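You operate a simulated robot arm through the tools that you are given. There is no shell and no other tool. Be economical: measure what you need, move in short steps, check, and stop when the job is done.

Carry out the task below with a simulated robot arm. There is one attempt and no reset: what you move stays moved.

TASK
Fetch the purple tape and set it on the white tray.
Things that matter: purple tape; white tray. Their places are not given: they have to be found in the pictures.

The check looks at the end state, three seconds after you hand in, the way a careful person would. Anything else that was tipped, shoved, dropped, spilled or broken makes it a failure.

THE ROBOT
A 6-joint arm with a two-finger parallel gripper, fixed in place. Base frame: the origin is at the foot of the arm, x ahead of it, y to its left, z up; the work surface is at about z = 0. Readings come in m, rad, newtons and seconds.
With the tool pointing down near the work surface it reaches from about 0.14 to 0.58 m from the base axis. Its first joint turns from -1.152 to 1.152 rad. Payload 2.1 kg.
The TCP is the grasp point between the finger pads, 0.03 m short of the fingertips. In the tool frame z runs along the fingers and y along their closing line. Largest opening 0.094 m; finger width 0.028, thickness 0.01; the body of the gripper, 0.05 by 0.096 m, starts 0.055 m behind the TCP.
Orientation is told as [roll, pitch, yaw] about the base's x, y, z axes, in that order, counted from this pose: with the fingers straight down and closing along the base's y, the tool's x points along the base's -x, its y along +y and its z along -z.

THE INTERFACE
- The arm moves only by the tool play_rows. Its arguments are lists of equal length, an entry for each row: "jaw": the opening, from 0 (shut) to 1 (fully open); "dp": the shift along the base's x, y, z in m, a list of three; "twist": the turn about the base's z in rad. In form: {"jaw": [jaw, ...], "dp": [[x, y, z], ...], "twist": [twist, ...]}. A call has 1 to 12 rows; each row is the pose to reach, as a shift and turn from the pose commanded when the call began. Rows are played at 5 a second. More than 0.05 m and 0.15 rad between two rows, or a gripper value outside its range, and nothing of the call is played. A pose out of reach is approached as far as the arm can. The call stops where the force on the tool passes 40 N (or 10 N more than at its start, if that is more) or the arm is blocked; 0.2 s more then pass. Each finger travels about 0.072 m/s and halts on what it meets, pressing with about 28 N; the grip force reading is that of the motor and also rises with nothing between the fingers. The clock runs only during rows and for 0.2 s after the last one: add rows that repeat a pose to give the fingers time. It gives the time, the measured TCP pose, the force on the tool (base axes), the opening and the grip force at its end, in the units of the frame above (readings bear some noise).
- Cameras (640 x 400 px; columns grow to the right, rows downward): "scene" is fixed at [0.0416, -0.3604, 0.4876]; the picture's right is [0.89, -0.46, 0.00], its down [-0.25, -0.48, -0.84] and it looks along [0.39, 0.75, -0.54] (base axes); focal length 348 px, centre (320, 200). "wrist" rides on the gripper at [0.076, 0.014, -0.102] in the tool frame; the picture's right is [-0.18, 0.98, 0.00], its down [-0.75, -0.14, -0.64] and it looks along [-0.63, -0.12, 0.77] (tool axes); focal length 243 px, centre (320, 200).
- snapshot(camera): a new picture of that camera. It takes no simulated time.
- measure_at(camera, pixels): for up to 12 pixels [column, row] of the newest picture of that camera ("zoom" is the newest enlarged one), the place [x, y, z] in the base frame of the surface seen there, good to about 0.003 m. It takes no simulated time.
- close_up(camera, box): a new picture of the part [left, top, right, bottom] of that camera's present view, enlarged. It takes no simulated time.
- finish_job(): hands the job in; it is judged then, once.

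Keep the steps short. Do not move on a guess: measure, check each grasp and each placing, and mend mistakes. In all there are 60 turns and 20 pictures (those below and enlarged ones count). Leave the gripper open and the arm clear of the work at the hand-in unless told otherwise, and finish with a single line.

The tools are called after "Emit:" as a command line: name --argument value ..., lists and objects as JSON in quotes. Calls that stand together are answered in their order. play_rows: Moves the arm, as the interface text tells. Its arguments: {"type":"object","properties":{"jaw":{"type":"array","items":{"type":"number"}},"dp":{"type":"array","items":{"type":"array","items":{"type":"number"}}},"twist":{"type":"array","items":{"type":"number"}}},"required":["jaw","dp","twist"]} The other tools are called the same way: snapshot (camera) takes a picture; measure_at (camera, pixels) gives the place of the surface under pixels of a picture; close_up (camera, box) takes an enlarged picture of a part of a camera's view; finish_job () hands the job in.

At the start:

```text
clock: 0.0
eef_pos: [0.2491, 0.1698, 0.274]
tool_rot: [-0.001, 0.001, 0.001]
ft_force: [-1.8, -0.7, 0.5]
gripper_width: 0.0941
grip_force: 0.0
```

scene: 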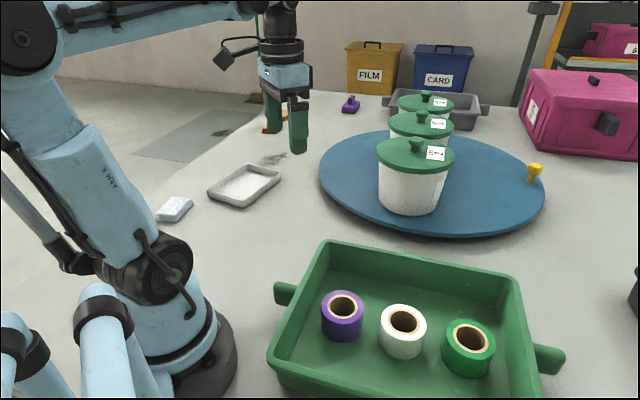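
wrist: 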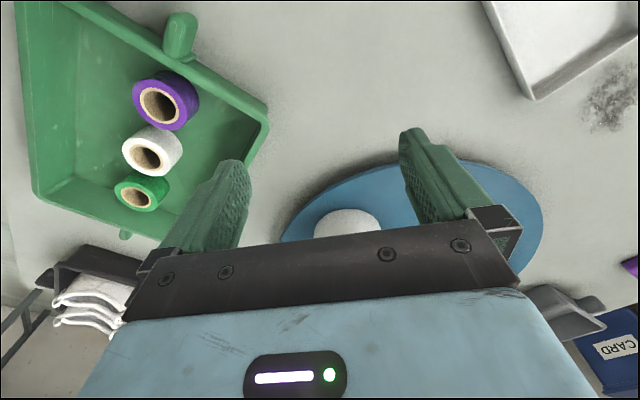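

I see the purple tape in the green tray around scene (342,316), and the white tray around (245,185). I'll measure both.

Emit:
measure_at --camera "scene" --pixels '[[342, 293], [323, 306], [362, 306], [342, 319], [342, 338], [300, 345], [244, 186], [215, 190], [275, 175], [248, 203], [330, 245], [275, 350]]'

Emit:
close_up --camera "scene" --box '[260, 230, 580, 400]'

Emit:
close_up --camera "scene" --box '[140, 130, 320, 230]'

```text
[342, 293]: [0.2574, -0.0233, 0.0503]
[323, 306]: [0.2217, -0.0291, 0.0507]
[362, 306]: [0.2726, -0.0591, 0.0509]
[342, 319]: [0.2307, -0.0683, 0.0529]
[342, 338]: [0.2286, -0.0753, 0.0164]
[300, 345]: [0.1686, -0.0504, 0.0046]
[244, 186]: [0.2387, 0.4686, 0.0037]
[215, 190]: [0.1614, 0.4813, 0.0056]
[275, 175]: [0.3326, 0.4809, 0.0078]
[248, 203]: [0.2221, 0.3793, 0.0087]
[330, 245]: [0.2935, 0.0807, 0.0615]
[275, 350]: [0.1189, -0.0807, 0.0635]
```

```text
2.00 times, centred on (420, 315) of scene
```

zoom: 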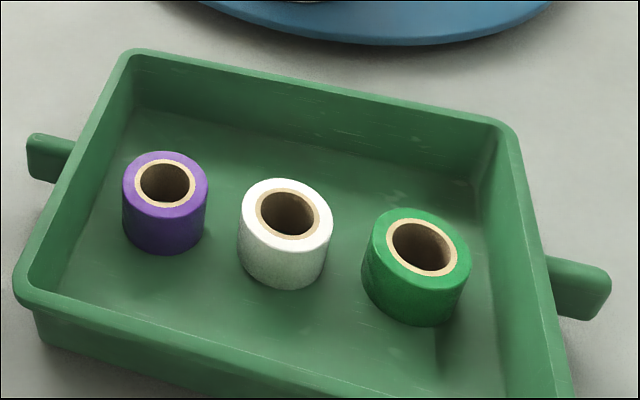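

```text
3.56 times, centred on (230, 180) of scene
```

zoom: 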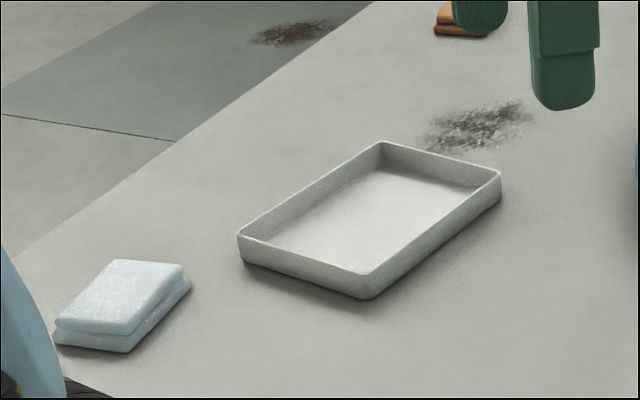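

The tape's top is near z 0.05. Next I'll measure the white tray's rim and floor in the zoom, plus the neighbouring tape and green tray walls in the scene.

Emit:
measure_at --camera "zoom" --pixels '[[240, 237], [381, 143], [499, 174], [365, 274], [370, 215], [340, 235], [400, 200], [420, 235], [370, 290], [300, 250]]'

Emit:
measure_at --camera "scene" --pixels '[[382, 325], [423, 325], [404, 308], [403, 336], [322, 242], [515, 283], [272, 352], [328, 312], [355, 312], [342, 291], [342, 321], [332, 318]]'

Emit:
measure_at --camera "wrist" --pixels '[[150, 85], [185, 100], [163, 125], [140, 100], [155, 130], [163, 80], [168, 122], [190, 110]]'

```text
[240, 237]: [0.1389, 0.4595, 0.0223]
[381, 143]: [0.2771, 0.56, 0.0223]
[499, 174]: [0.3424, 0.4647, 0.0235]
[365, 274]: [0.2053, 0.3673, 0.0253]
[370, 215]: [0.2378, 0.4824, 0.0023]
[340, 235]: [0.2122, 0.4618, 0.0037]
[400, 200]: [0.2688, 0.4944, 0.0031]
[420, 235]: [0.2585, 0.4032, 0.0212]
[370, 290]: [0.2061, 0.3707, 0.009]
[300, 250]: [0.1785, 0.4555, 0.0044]
```

```text
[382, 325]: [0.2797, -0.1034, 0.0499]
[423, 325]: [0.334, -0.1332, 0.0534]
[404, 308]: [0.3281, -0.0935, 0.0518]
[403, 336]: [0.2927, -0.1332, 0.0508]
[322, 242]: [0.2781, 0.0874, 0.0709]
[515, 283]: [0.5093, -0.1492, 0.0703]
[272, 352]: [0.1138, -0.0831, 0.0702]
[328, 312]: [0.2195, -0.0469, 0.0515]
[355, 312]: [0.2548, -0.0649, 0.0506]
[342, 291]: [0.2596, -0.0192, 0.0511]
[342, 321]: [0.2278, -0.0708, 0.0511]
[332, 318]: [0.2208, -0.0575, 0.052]
```

```text
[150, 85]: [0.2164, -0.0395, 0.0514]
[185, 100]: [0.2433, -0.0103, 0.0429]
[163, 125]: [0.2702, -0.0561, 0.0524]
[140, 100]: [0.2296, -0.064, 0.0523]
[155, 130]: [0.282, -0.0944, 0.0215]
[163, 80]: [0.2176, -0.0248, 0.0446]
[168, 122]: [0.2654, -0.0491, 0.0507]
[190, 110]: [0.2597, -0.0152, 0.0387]
```

The tape is centred near (0.244, -0.044), about 0.058 across, with its top at 0.051. The row of tapes runs along (0.67, -0.73). I'll close along (0.7, 0.7), which means a twist of -0.785, so the fingers keep clear of the white tape and the wall. First I'll move over the tape and stay high.

Emit:
play_rows --jaw '[1, 1, 1, 1, 1, 1, 1, 1, 1]' --dp '[[-0.001, -0.027, 0], [-0.001, -0.054, 0], [-0.002, -0.08, 0], [-0.003, -0.107, -0.01], [-0.003, -0.134, -0.03], [-0.004, -0.16, -0.05], [-0.005, -0.187, -0.07], [-0.005, -0.214, -0.09], [-0.005, -0.214, -0.1]]' --twist '[-0.1, -0.2, -0.3, -0.4, -0.5, -0.6, -0.7, -0.785, -0.785]'

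Emit:
snapshot --camera "wrist"

```text
clock: 2.0
eef_pos: [0.2451, -0.0465, 0.1749]
tool_rot: [-0.001, 0.0, -0.787]
ft_force: [0.3, -0.1, -0.2]
gripper_width: 0.0941
grip_force: 0.1
```

```text
15 pictures are left
```

wrist: 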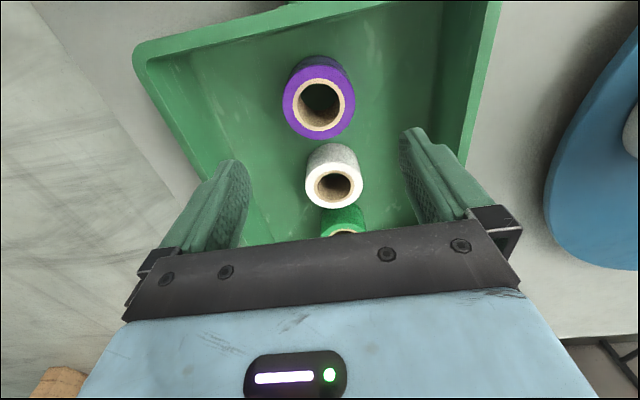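

The tape is at about (320,98) in the wrist view. I'll refine its centre from here.

Emit:
measure_at --camera "wrist" --pixels '[[287, 106], [350, 106], [316, 134], [322, 71], [296, 126], [343, 84], [296, 82], [343, 127]]'

```text
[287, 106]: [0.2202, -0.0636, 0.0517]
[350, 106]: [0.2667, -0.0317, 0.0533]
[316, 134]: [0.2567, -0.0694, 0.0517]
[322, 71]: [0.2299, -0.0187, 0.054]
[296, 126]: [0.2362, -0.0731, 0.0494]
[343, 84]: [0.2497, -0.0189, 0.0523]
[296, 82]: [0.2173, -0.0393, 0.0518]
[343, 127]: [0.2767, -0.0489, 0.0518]
```

The centre comes out at about (0.244, -0.045), right under the TCP. I'll go straight down to z ≈ 0.044 with the jaw open.

Emit:
play_rows --jaw '[1, 1, 1, 1, 1, 1, 1]' --dp '[[0, 0, -0.025], [0, 0, -0.05], [0, 0, -0.07], [0, 0, -0.09], [0, 0, -0.11], [0, 0, -0.13], [0, 0, -0.13]]' --twist '[0, 0, 0, 0, 0, 0, 0]'

Emit:
close_up --camera "scene" --box '[220, 200, 540, 400]'

```text
clock: 3.6
eef_pos: [0.2432, -0.0465, 0.044]
tool_rot: [0.001, -0.001, -0.785]
ft_force: [0.5, -0.6, -0.7]
gripper_width: 0.0939
grip_force: 0.0
```

```text
2.00 times, centred on (380, 300) of scene
```

zoom: 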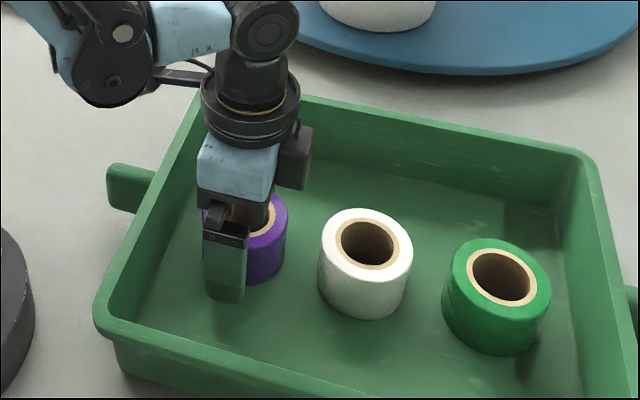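

The fingers straddle the purple tape and touch nothing else. I'll close the jaw.

Emit:
play_rows --jaw '[0.7, 0.55, 0.45, 0.4, 0.4, 0.4]' --dp '[[0, 0, 0], [0, 0, 0], [0, 0, 0], [0, 0, 0], [0, 0, 0], [0, 0, 0]]' --twist '[0, 0, 0, 0, 0, 0]'

```text
clock: 5.0
eef_pos: [0.243, -0.0462, 0.0441]
tool_rot: [0.0, -0.002, -0.787]
ft_force: [0.2, -0.3, -0.1]
gripper_width: 0.0703
grip_force: 27.8
```

The opening stopped at 0.070 with full grip force. That's a little wider than I estimated, so I'll lift 3 cm and check.

Emit:
play_rows --jaw '[0.4, 0.4, 0.4]' --dp '[[0, 0, 0.01], [0, 0, 0.02], [0, 0, 0.03]]' --twist '[0, 0, 0]'

Emit:
close_up --camera "scene" --box '[260, 200, 420, 360]'

Emit:
snapshot --camera "wrist"

```text
clock: 5.8
eef_pos: [0.2444, -0.0448, 0.0769]
tool_rot: [0.001, 0.0, -0.785]
ft_force: [-0.3, 0.2, 0.9]
gripper_width: 0.0685
grip_force: 28.0
```

```text
2.50 times, centred on (340, 280) of scene
```

zoom: 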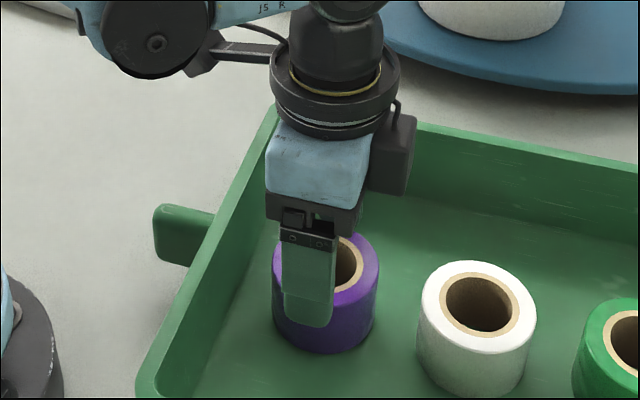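

```text
12 pictures are left
```

wrist: 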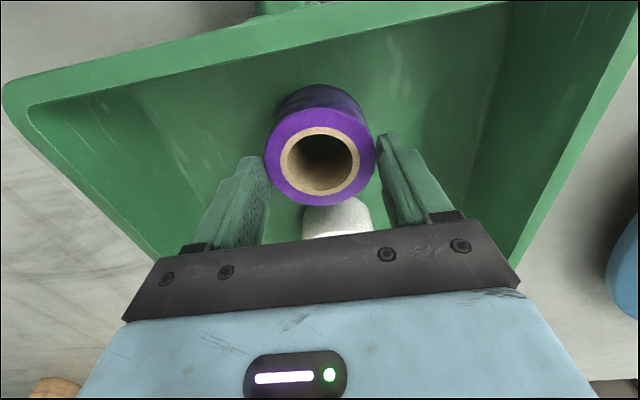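

The tape doesn't seem to have risen with the fingers. I'll measure its top and the fingers to see what happened.

Emit:
measure_at --camera "wrist" --pixels '[[270, 155], [371, 155], [320, 112], [320, 200], [250, 160], [390, 138], [258, 200], [395, 180], [283, 125], [358, 190]]'

Emit:
measure_at --camera "zoom" --pixels '[[310, 322], [310, 260], [360, 250], [365, 275], [325, 345], [350, 340], [275, 250]]'

```text
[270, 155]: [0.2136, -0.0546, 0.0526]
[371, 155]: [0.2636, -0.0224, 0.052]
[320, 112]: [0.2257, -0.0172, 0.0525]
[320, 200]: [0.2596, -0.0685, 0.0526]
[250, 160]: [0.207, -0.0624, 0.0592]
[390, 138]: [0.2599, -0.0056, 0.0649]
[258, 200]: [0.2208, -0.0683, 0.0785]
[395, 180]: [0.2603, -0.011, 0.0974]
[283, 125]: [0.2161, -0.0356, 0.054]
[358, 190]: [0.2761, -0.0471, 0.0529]
```

```text
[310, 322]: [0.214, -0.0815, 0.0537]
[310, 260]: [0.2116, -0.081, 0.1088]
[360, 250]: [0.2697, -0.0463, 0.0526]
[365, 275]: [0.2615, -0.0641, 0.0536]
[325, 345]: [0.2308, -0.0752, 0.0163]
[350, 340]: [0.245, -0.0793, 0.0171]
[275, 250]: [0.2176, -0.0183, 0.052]
```

Emit:
close_up --camera "wrist" --box '[200, 70, 440, 250]'

```text
2.22 times, centred on (320, 160) of wrist
```

zoom: 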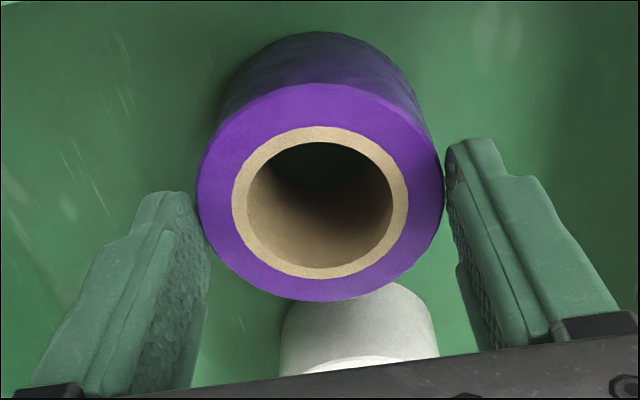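

The tips are only touching the top edge, so the tape slipped out and stayed on the tray floor, essentially where it was. I'll open, go deeper to TCP z ≈ 0.038, re-centre slightly and close with a firmer command.

Emit:
play_rows --jaw '[1, 1, 1, 1, 1, 1, 1]' --dp '[[0, 0, 0], [0, 0, 0], [-0.001, 0.002, 0], [-0.001, 0.002, -0.015], [-0.001, 0.002, -0.027], [-0.001, 0.002, -0.036], [-0.001, 0.002, -0.036]]' --twist '[0, 0, 0, 0, 0, 0, 0]'

Emit:
play_rows --jaw '[0.8, 0.6, 0.3, 0, 0, 0, 0, 0]' --dp '[[0, 0, 0], [0, 0, 0], [0, 0, 0], [0, 0, 0], [0, 0, 0], [0, 0, 0], [0, 0, 0], [0, 0, 0]]' --twist '[0, 0, 0, 0, 0, 0, 0, 0]'

Emit:
close_up --camera "wrist" --box '[160, 70, 480, 270]'

```text
clock: 7.4
eef_pos: [0.2435, -0.0431, 0.0403]
tool_rot: [0.0, 0.001, -0.784]
ft_force: [1.1, -0.2, 0.2]
gripper_width: 0.0942
grip_force: 0.1
```

```text
clock: 9.2
eef_pos: [0.2445, -0.0433, 0.0398]
tool_rot: [0.0, 0.0, -0.785]
ft_force: [-0.3, -0.8, 0.8]
gripper_width: 0.0691
grip_force: 27.8
```

```text
2.00 times, centred on (320, 170) of wrist
```

zoom: 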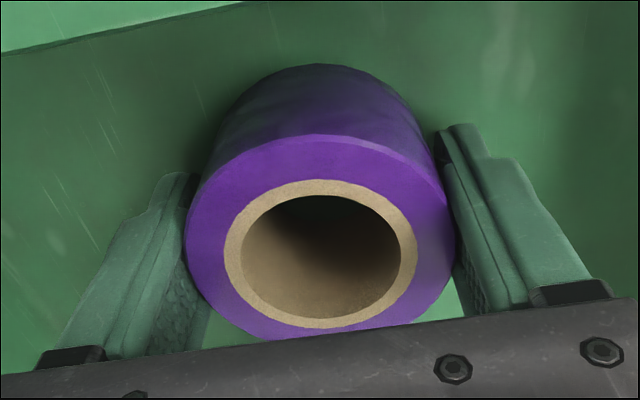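

The grip stopped at 0.069 with both pads against the tape. I'll lift slowly, about 1 cm, and check.

Emit:
play_rows --jaw '[0, 0, 0, 0, 0, 0]' --dp '[[0, 0, 0.002], [0, 0, 0.004], [0, 0, 0.006], [0, 0, 0.009], [0, 0, 0.012], [0, 0, 0.015]]' --twist '[0, 0, 0, 0, 0, 0]'

Emit:
close_up --camera "wrist" --box '[160, 70, 480, 270]'

Emit:
measure_at --camera "zoom" --pixels '[[205, 250], [430, 250], [320, 160], [300, 320], [70, 300], [470, 150]]'

```text
clock: 10.6
eef_pos: [0.2439, -0.0432, 0.0543]
tool_rot: [-0.001, -0.001, -0.785]
ft_force: [0.0, 0.0, -1.6]
gripper_width: 0.0689
grip_force: 28.3
```

```text
2.00 times, centred on (320, 170) of wrist
```

zoom: 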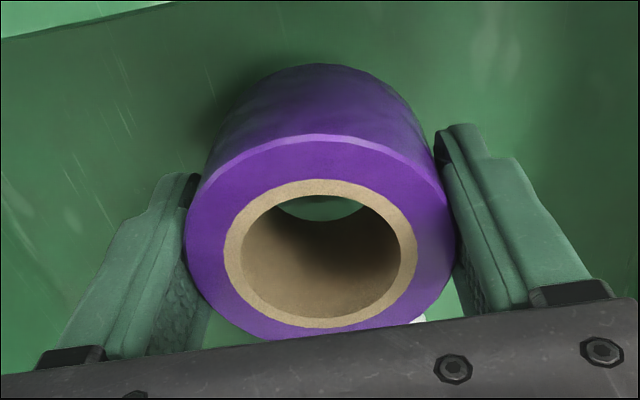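

```text
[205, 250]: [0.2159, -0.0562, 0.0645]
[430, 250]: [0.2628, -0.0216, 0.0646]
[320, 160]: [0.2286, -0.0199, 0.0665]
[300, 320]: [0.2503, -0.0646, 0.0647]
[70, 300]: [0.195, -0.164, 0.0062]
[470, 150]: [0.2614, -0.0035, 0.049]
```

It's rising now: the tape's top is at 0.065, up with the fingers. I'll keep lifting gently to about 0.17.

Emit:
play_rows --jaw '[0, 0, 0, 0, 0, 0, 0, 0, 0, 0]' --dp '[[0, 0, 0.006], [0, 0, 0.016], [0, 0, 0.028], [0, 0, 0.042], [0, 0, 0.056], [0, 0, 0.07], [0, 0, 0.085], [0, 0, 0.1], [0, 0, 0.11], [0, 0, 0.116]]' --twist '[0, 0, 0, 0, 0, 0, 0, 0, 0, 0]'

Emit:
snapshot --camera "scene"

```text
clock: 12.8
eef_pos: [0.2437, -0.0437, 0.1706]
tool_rot: [0.001, 0.0, -0.785]
ft_force: [0.0, 0.0, -0.8]
gripper_width: 0.0689
grip_force: 27.9
```

```text
8 pictures are left
```

scene: 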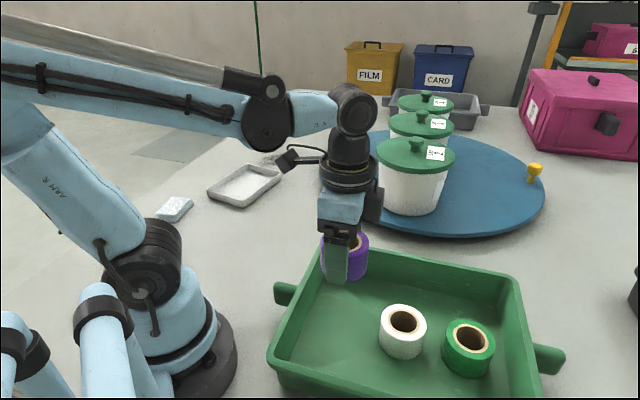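

The tape is held clear. Before I cross, I'll measure where the turntable and pots are.

Emit:
measure_at --camera "scene" --pixels '[[381, 160], [415, 155], [391, 125], [322, 170], [408, 140], [400, 100]]'

```text
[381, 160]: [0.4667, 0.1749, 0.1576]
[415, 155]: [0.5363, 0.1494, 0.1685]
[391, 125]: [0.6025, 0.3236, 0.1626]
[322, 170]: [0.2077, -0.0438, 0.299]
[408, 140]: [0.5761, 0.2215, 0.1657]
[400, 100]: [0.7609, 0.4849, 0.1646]
```

The pots all sit at x > 0.45, so crossing at x ≈ 0.244 is clear. I'll start the crossing in y.

Emit:
play_rows --jaw '[0, 0, 0, 0, 0, 0, 0, 0, 0, 0, 0]' --dp '[[0, 0.01, 0], [0, 0.03, 0], [0, 0.055, 0], [0, 0.08, 0], [0, 0.11, 0], [0, 0.14, 0], [0, 0.17, 0], [0, 0.2, 0], [0, 0.225, 0], [0, 0.24, 0], [0, 0.25, 0]]' --twist '[0, 0, 0, 0, 0, 0, 0, 0, 0, 0, 0]'

Emit:
play_rows --jaw '[0, 0, 0, 0, 0, 0, 0, 0, 0, 0, 0, 0]' --dp '[[0, 0.01, 0], [0, 0.03, 0], [0, 0.055, 0], [0, 0.08, 0], [0, 0.11, 0], [0, 0.14, 0], [0, 0.17, 0], [0, 0.2, 0], [0, 0.225, 0], [0, 0.24, 0], [0, 0.252, 0], [0, 0.252, 0]]' --twist '[0, 0, 0, 0, 0, 0, 0, 0, 0, 0, 0, 0]'

Emit:
snapshot --camera "wrist"

```text
clock: 15.2
eef_pos: [0.2439, 0.2087, 0.171]
tool_rot: [0.001, 0.0, -0.786]
ft_force: [0.0, 0.1, -0.5]
gripper_width: 0.0687
grip_force: 28.2
```

```text
clock: 17.8
eef_pos: [0.2445, 0.4584, 0.1713]
tool_rot: [-0.001, 0.0, -0.787]
ft_force: [-0.2, -0.7, -0.3]
gripper_width: 0.0687
grip_force: 28.0
```

```text
7 pictures are left
```

wrist: 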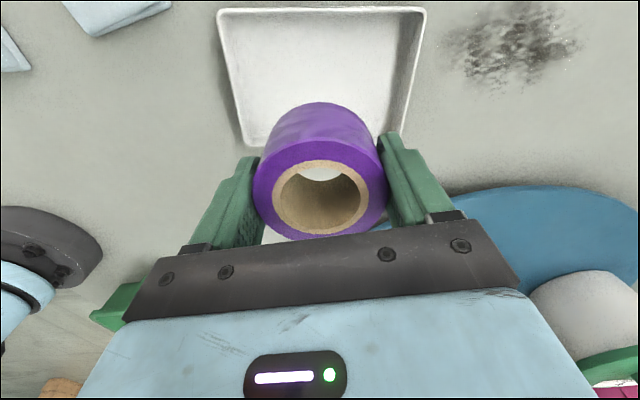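

The tape is held over the tray. I'll check the tray's corners from this view before lowering.

Emit:
measure_at --camera "wrist" --pixels '[[221, 13], [423, 11], [243, 146], [402, 135], [320, 60], [300, 195], [320, 108], [258, 195], [382, 190], [320, 236]]'

```text
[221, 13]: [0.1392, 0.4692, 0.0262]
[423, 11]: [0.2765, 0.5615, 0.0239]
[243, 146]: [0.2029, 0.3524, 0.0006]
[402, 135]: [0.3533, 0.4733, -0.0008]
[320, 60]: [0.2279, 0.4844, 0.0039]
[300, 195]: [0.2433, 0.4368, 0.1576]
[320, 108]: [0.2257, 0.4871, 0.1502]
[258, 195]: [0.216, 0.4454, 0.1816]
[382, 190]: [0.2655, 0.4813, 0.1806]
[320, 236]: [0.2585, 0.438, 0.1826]
```

The tray centre is (0.241, 0.463), matching where the tape is. The tape's bottom is about 0.036 below the TCP and the tray floor is at 0.003, so I'll lower to z ≈ 0.045 first.

Emit:
play_rows --jaw '[0, 0, 0, 0, 0, 0, 0, 0, 0, 0]' --dp '[[0, 0.001, -0.01], [0, 0.002, -0.025], [0, 0.002, -0.04], [0, 0.002, -0.055], [0, 0.002, -0.07], [0, 0.002, -0.085], [0, 0.002, -0.1], [0, 0.002, -0.112], [0, 0.002, -0.12], [0, 0.002, -0.126]]' --twist '[0, 0, 0, 0, 0, 0, 0, 0, 0, 0]'

Emit:
close_up --camera "scene" --box '[160, 110, 320, 210]'

```text
clock: 20.0
eef_pos: [0.243, 0.4613, 0.0436]
tool_rot: [0.0, 0.002, -0.786]
ft_force: [0.6, 0.4, -0.6]
gripper_width: 0.0689
grip_force: 27.9
```

```text
4.00 times, centred on (240, 160) of scene
```

zoom: 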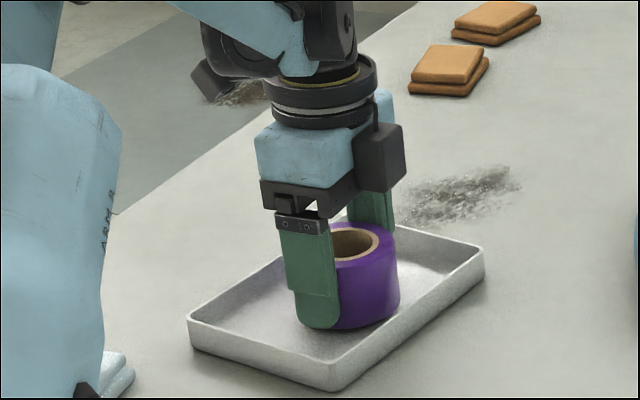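

The tape is within the tray, just above its floor. I'll lower in small steps until it touches.

Emit:
play_rows --jaw '[0, 0, 0, 0]' --dp '[[0, 0, -0.0015], [0, 0, -0.003], [0, 0, -0.004], [0, 0, -0.004]]' --twist '[0, 0, 0, 0]'

```text
clock: 21.0
eef_pos: [0.2443, 0.4606, 0.0404]
tool_rot: [0.001, 0.0, -0.784]
ft_force: [0.4, -1.0, -1.3]
gripper_width: 0.0687
grip_force: 28.1
```

No contact force yet, so I'll go a little lower.

Emit:
play_rows --jaw '[0, 0, 0]' --dp '[[0, 0, -0.001], [0, 0, -0.002], [0, 0, -0.002]]' --twist '[0, 0, 0]'

Emit:
snapshot --camera "wrist"

Emit:
measure_at --camera "wrist" --pixels '[[262, 190], [375, 190], [320, 150], [320, 60], [310, 222]]'

```text
clock: 21.8
eef_pos: [0.244, 0.4612, 0.0399]
tool_rot: [-0.002, -0.001, -0.785]
ft_force: [-1.8, -0.8, 14.2]
gripper_width: 0.0688
grip_force: 27.7
```

```text
5 pictures are left
```

wrist: 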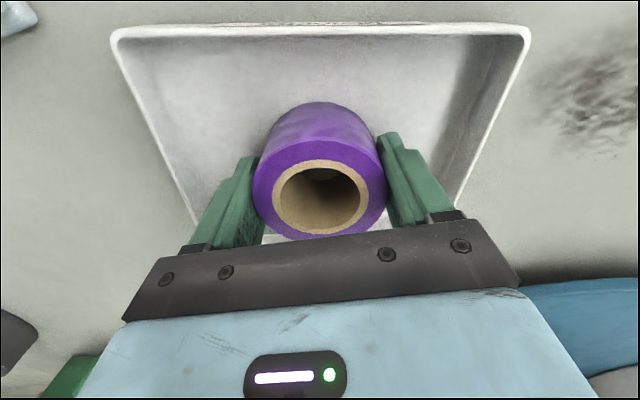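

```text
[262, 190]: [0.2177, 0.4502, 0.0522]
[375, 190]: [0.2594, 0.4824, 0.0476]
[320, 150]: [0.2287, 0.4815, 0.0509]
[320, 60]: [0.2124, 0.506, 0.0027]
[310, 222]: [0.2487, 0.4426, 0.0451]
```

An upward force of 14 N shows the tape is resting on the tray floor. I'll ease up 1 mm to take off the push, then open slowly.

Emit:
play_rows --jaw '[0, 0.7, 0.75, 0.8, 0.9, 0.95, 0.95]' --dp '[[0, 0, 0.001], [0, 0, 0.001], [0, 0, 0.001], [0, 0, 0.001], [0, 0, 0.001], [0, 0, 0.001], [0, 0, 0.001]]' --twist '[0, 0, 0, 0, 0, 0, 0]'

```text
clock: 23.4
eef_pos: [0.245, 0.4619, 0.0401]
tool_rot: [0.002, -0.001, -0.786]
ft_force: [0.1, 1.3, -0.4]
gripper_width: 0.0891
grip_force: 0.1
```

The jaw is open and clear of the tape. I'll raise straight up.

Emit:
play_rows --jaw '[0.95, 0.95, 0.95, 0.95, 0.95, 0.95, 1]' --dp '[[0, 0, 0.01], [0, 0, 0.03], [0, 0, 0.06], [0, 0, 0.09], [0, 0, 0.12], [0, 0, 0.15], [0, 0, 0.16]]' --twist '[0, 0, 0, 0, 0, 0, 0]'

Emit:
snapshot --camera "scene"

Emit:
snapshot --camera "wrist"

```text
clock: 25.0
eef_pos: [0.2444, 0.4614, 0.2001]
tool_rot: [0.0, 0.001, -0.786]
ft_force: [0.1, -0.1, -0.3]
gripper_width: 0.0942
grip_force: 0.0
```

```text
4 pictures are left
```

scene: 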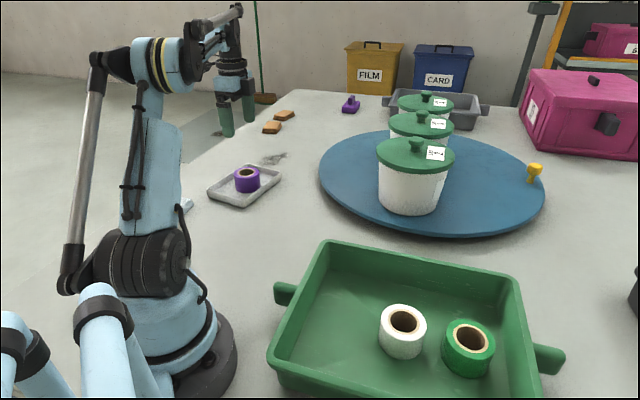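

```text
3 pictures are left
```

wrist: 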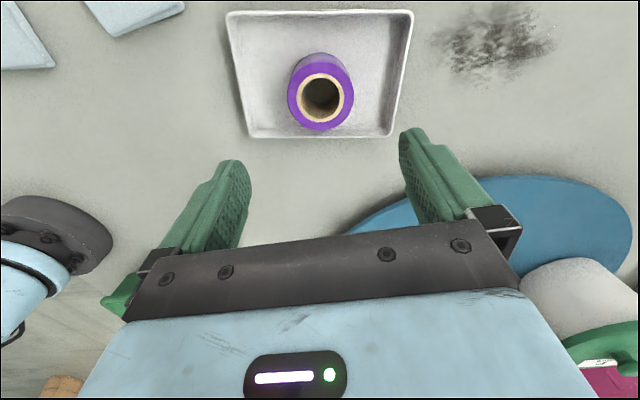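

The tape stands upright in the middle of the white tray. The arm is clear, the gripper is open, and nothing else has moved, so I'll hand in.

Emit:
finish_job

```text
The job is handed in.
```

The purple tape is standing upright on the white tray, nothing else in view was moved, and the job is handed in with the gripper open and the arm clear.
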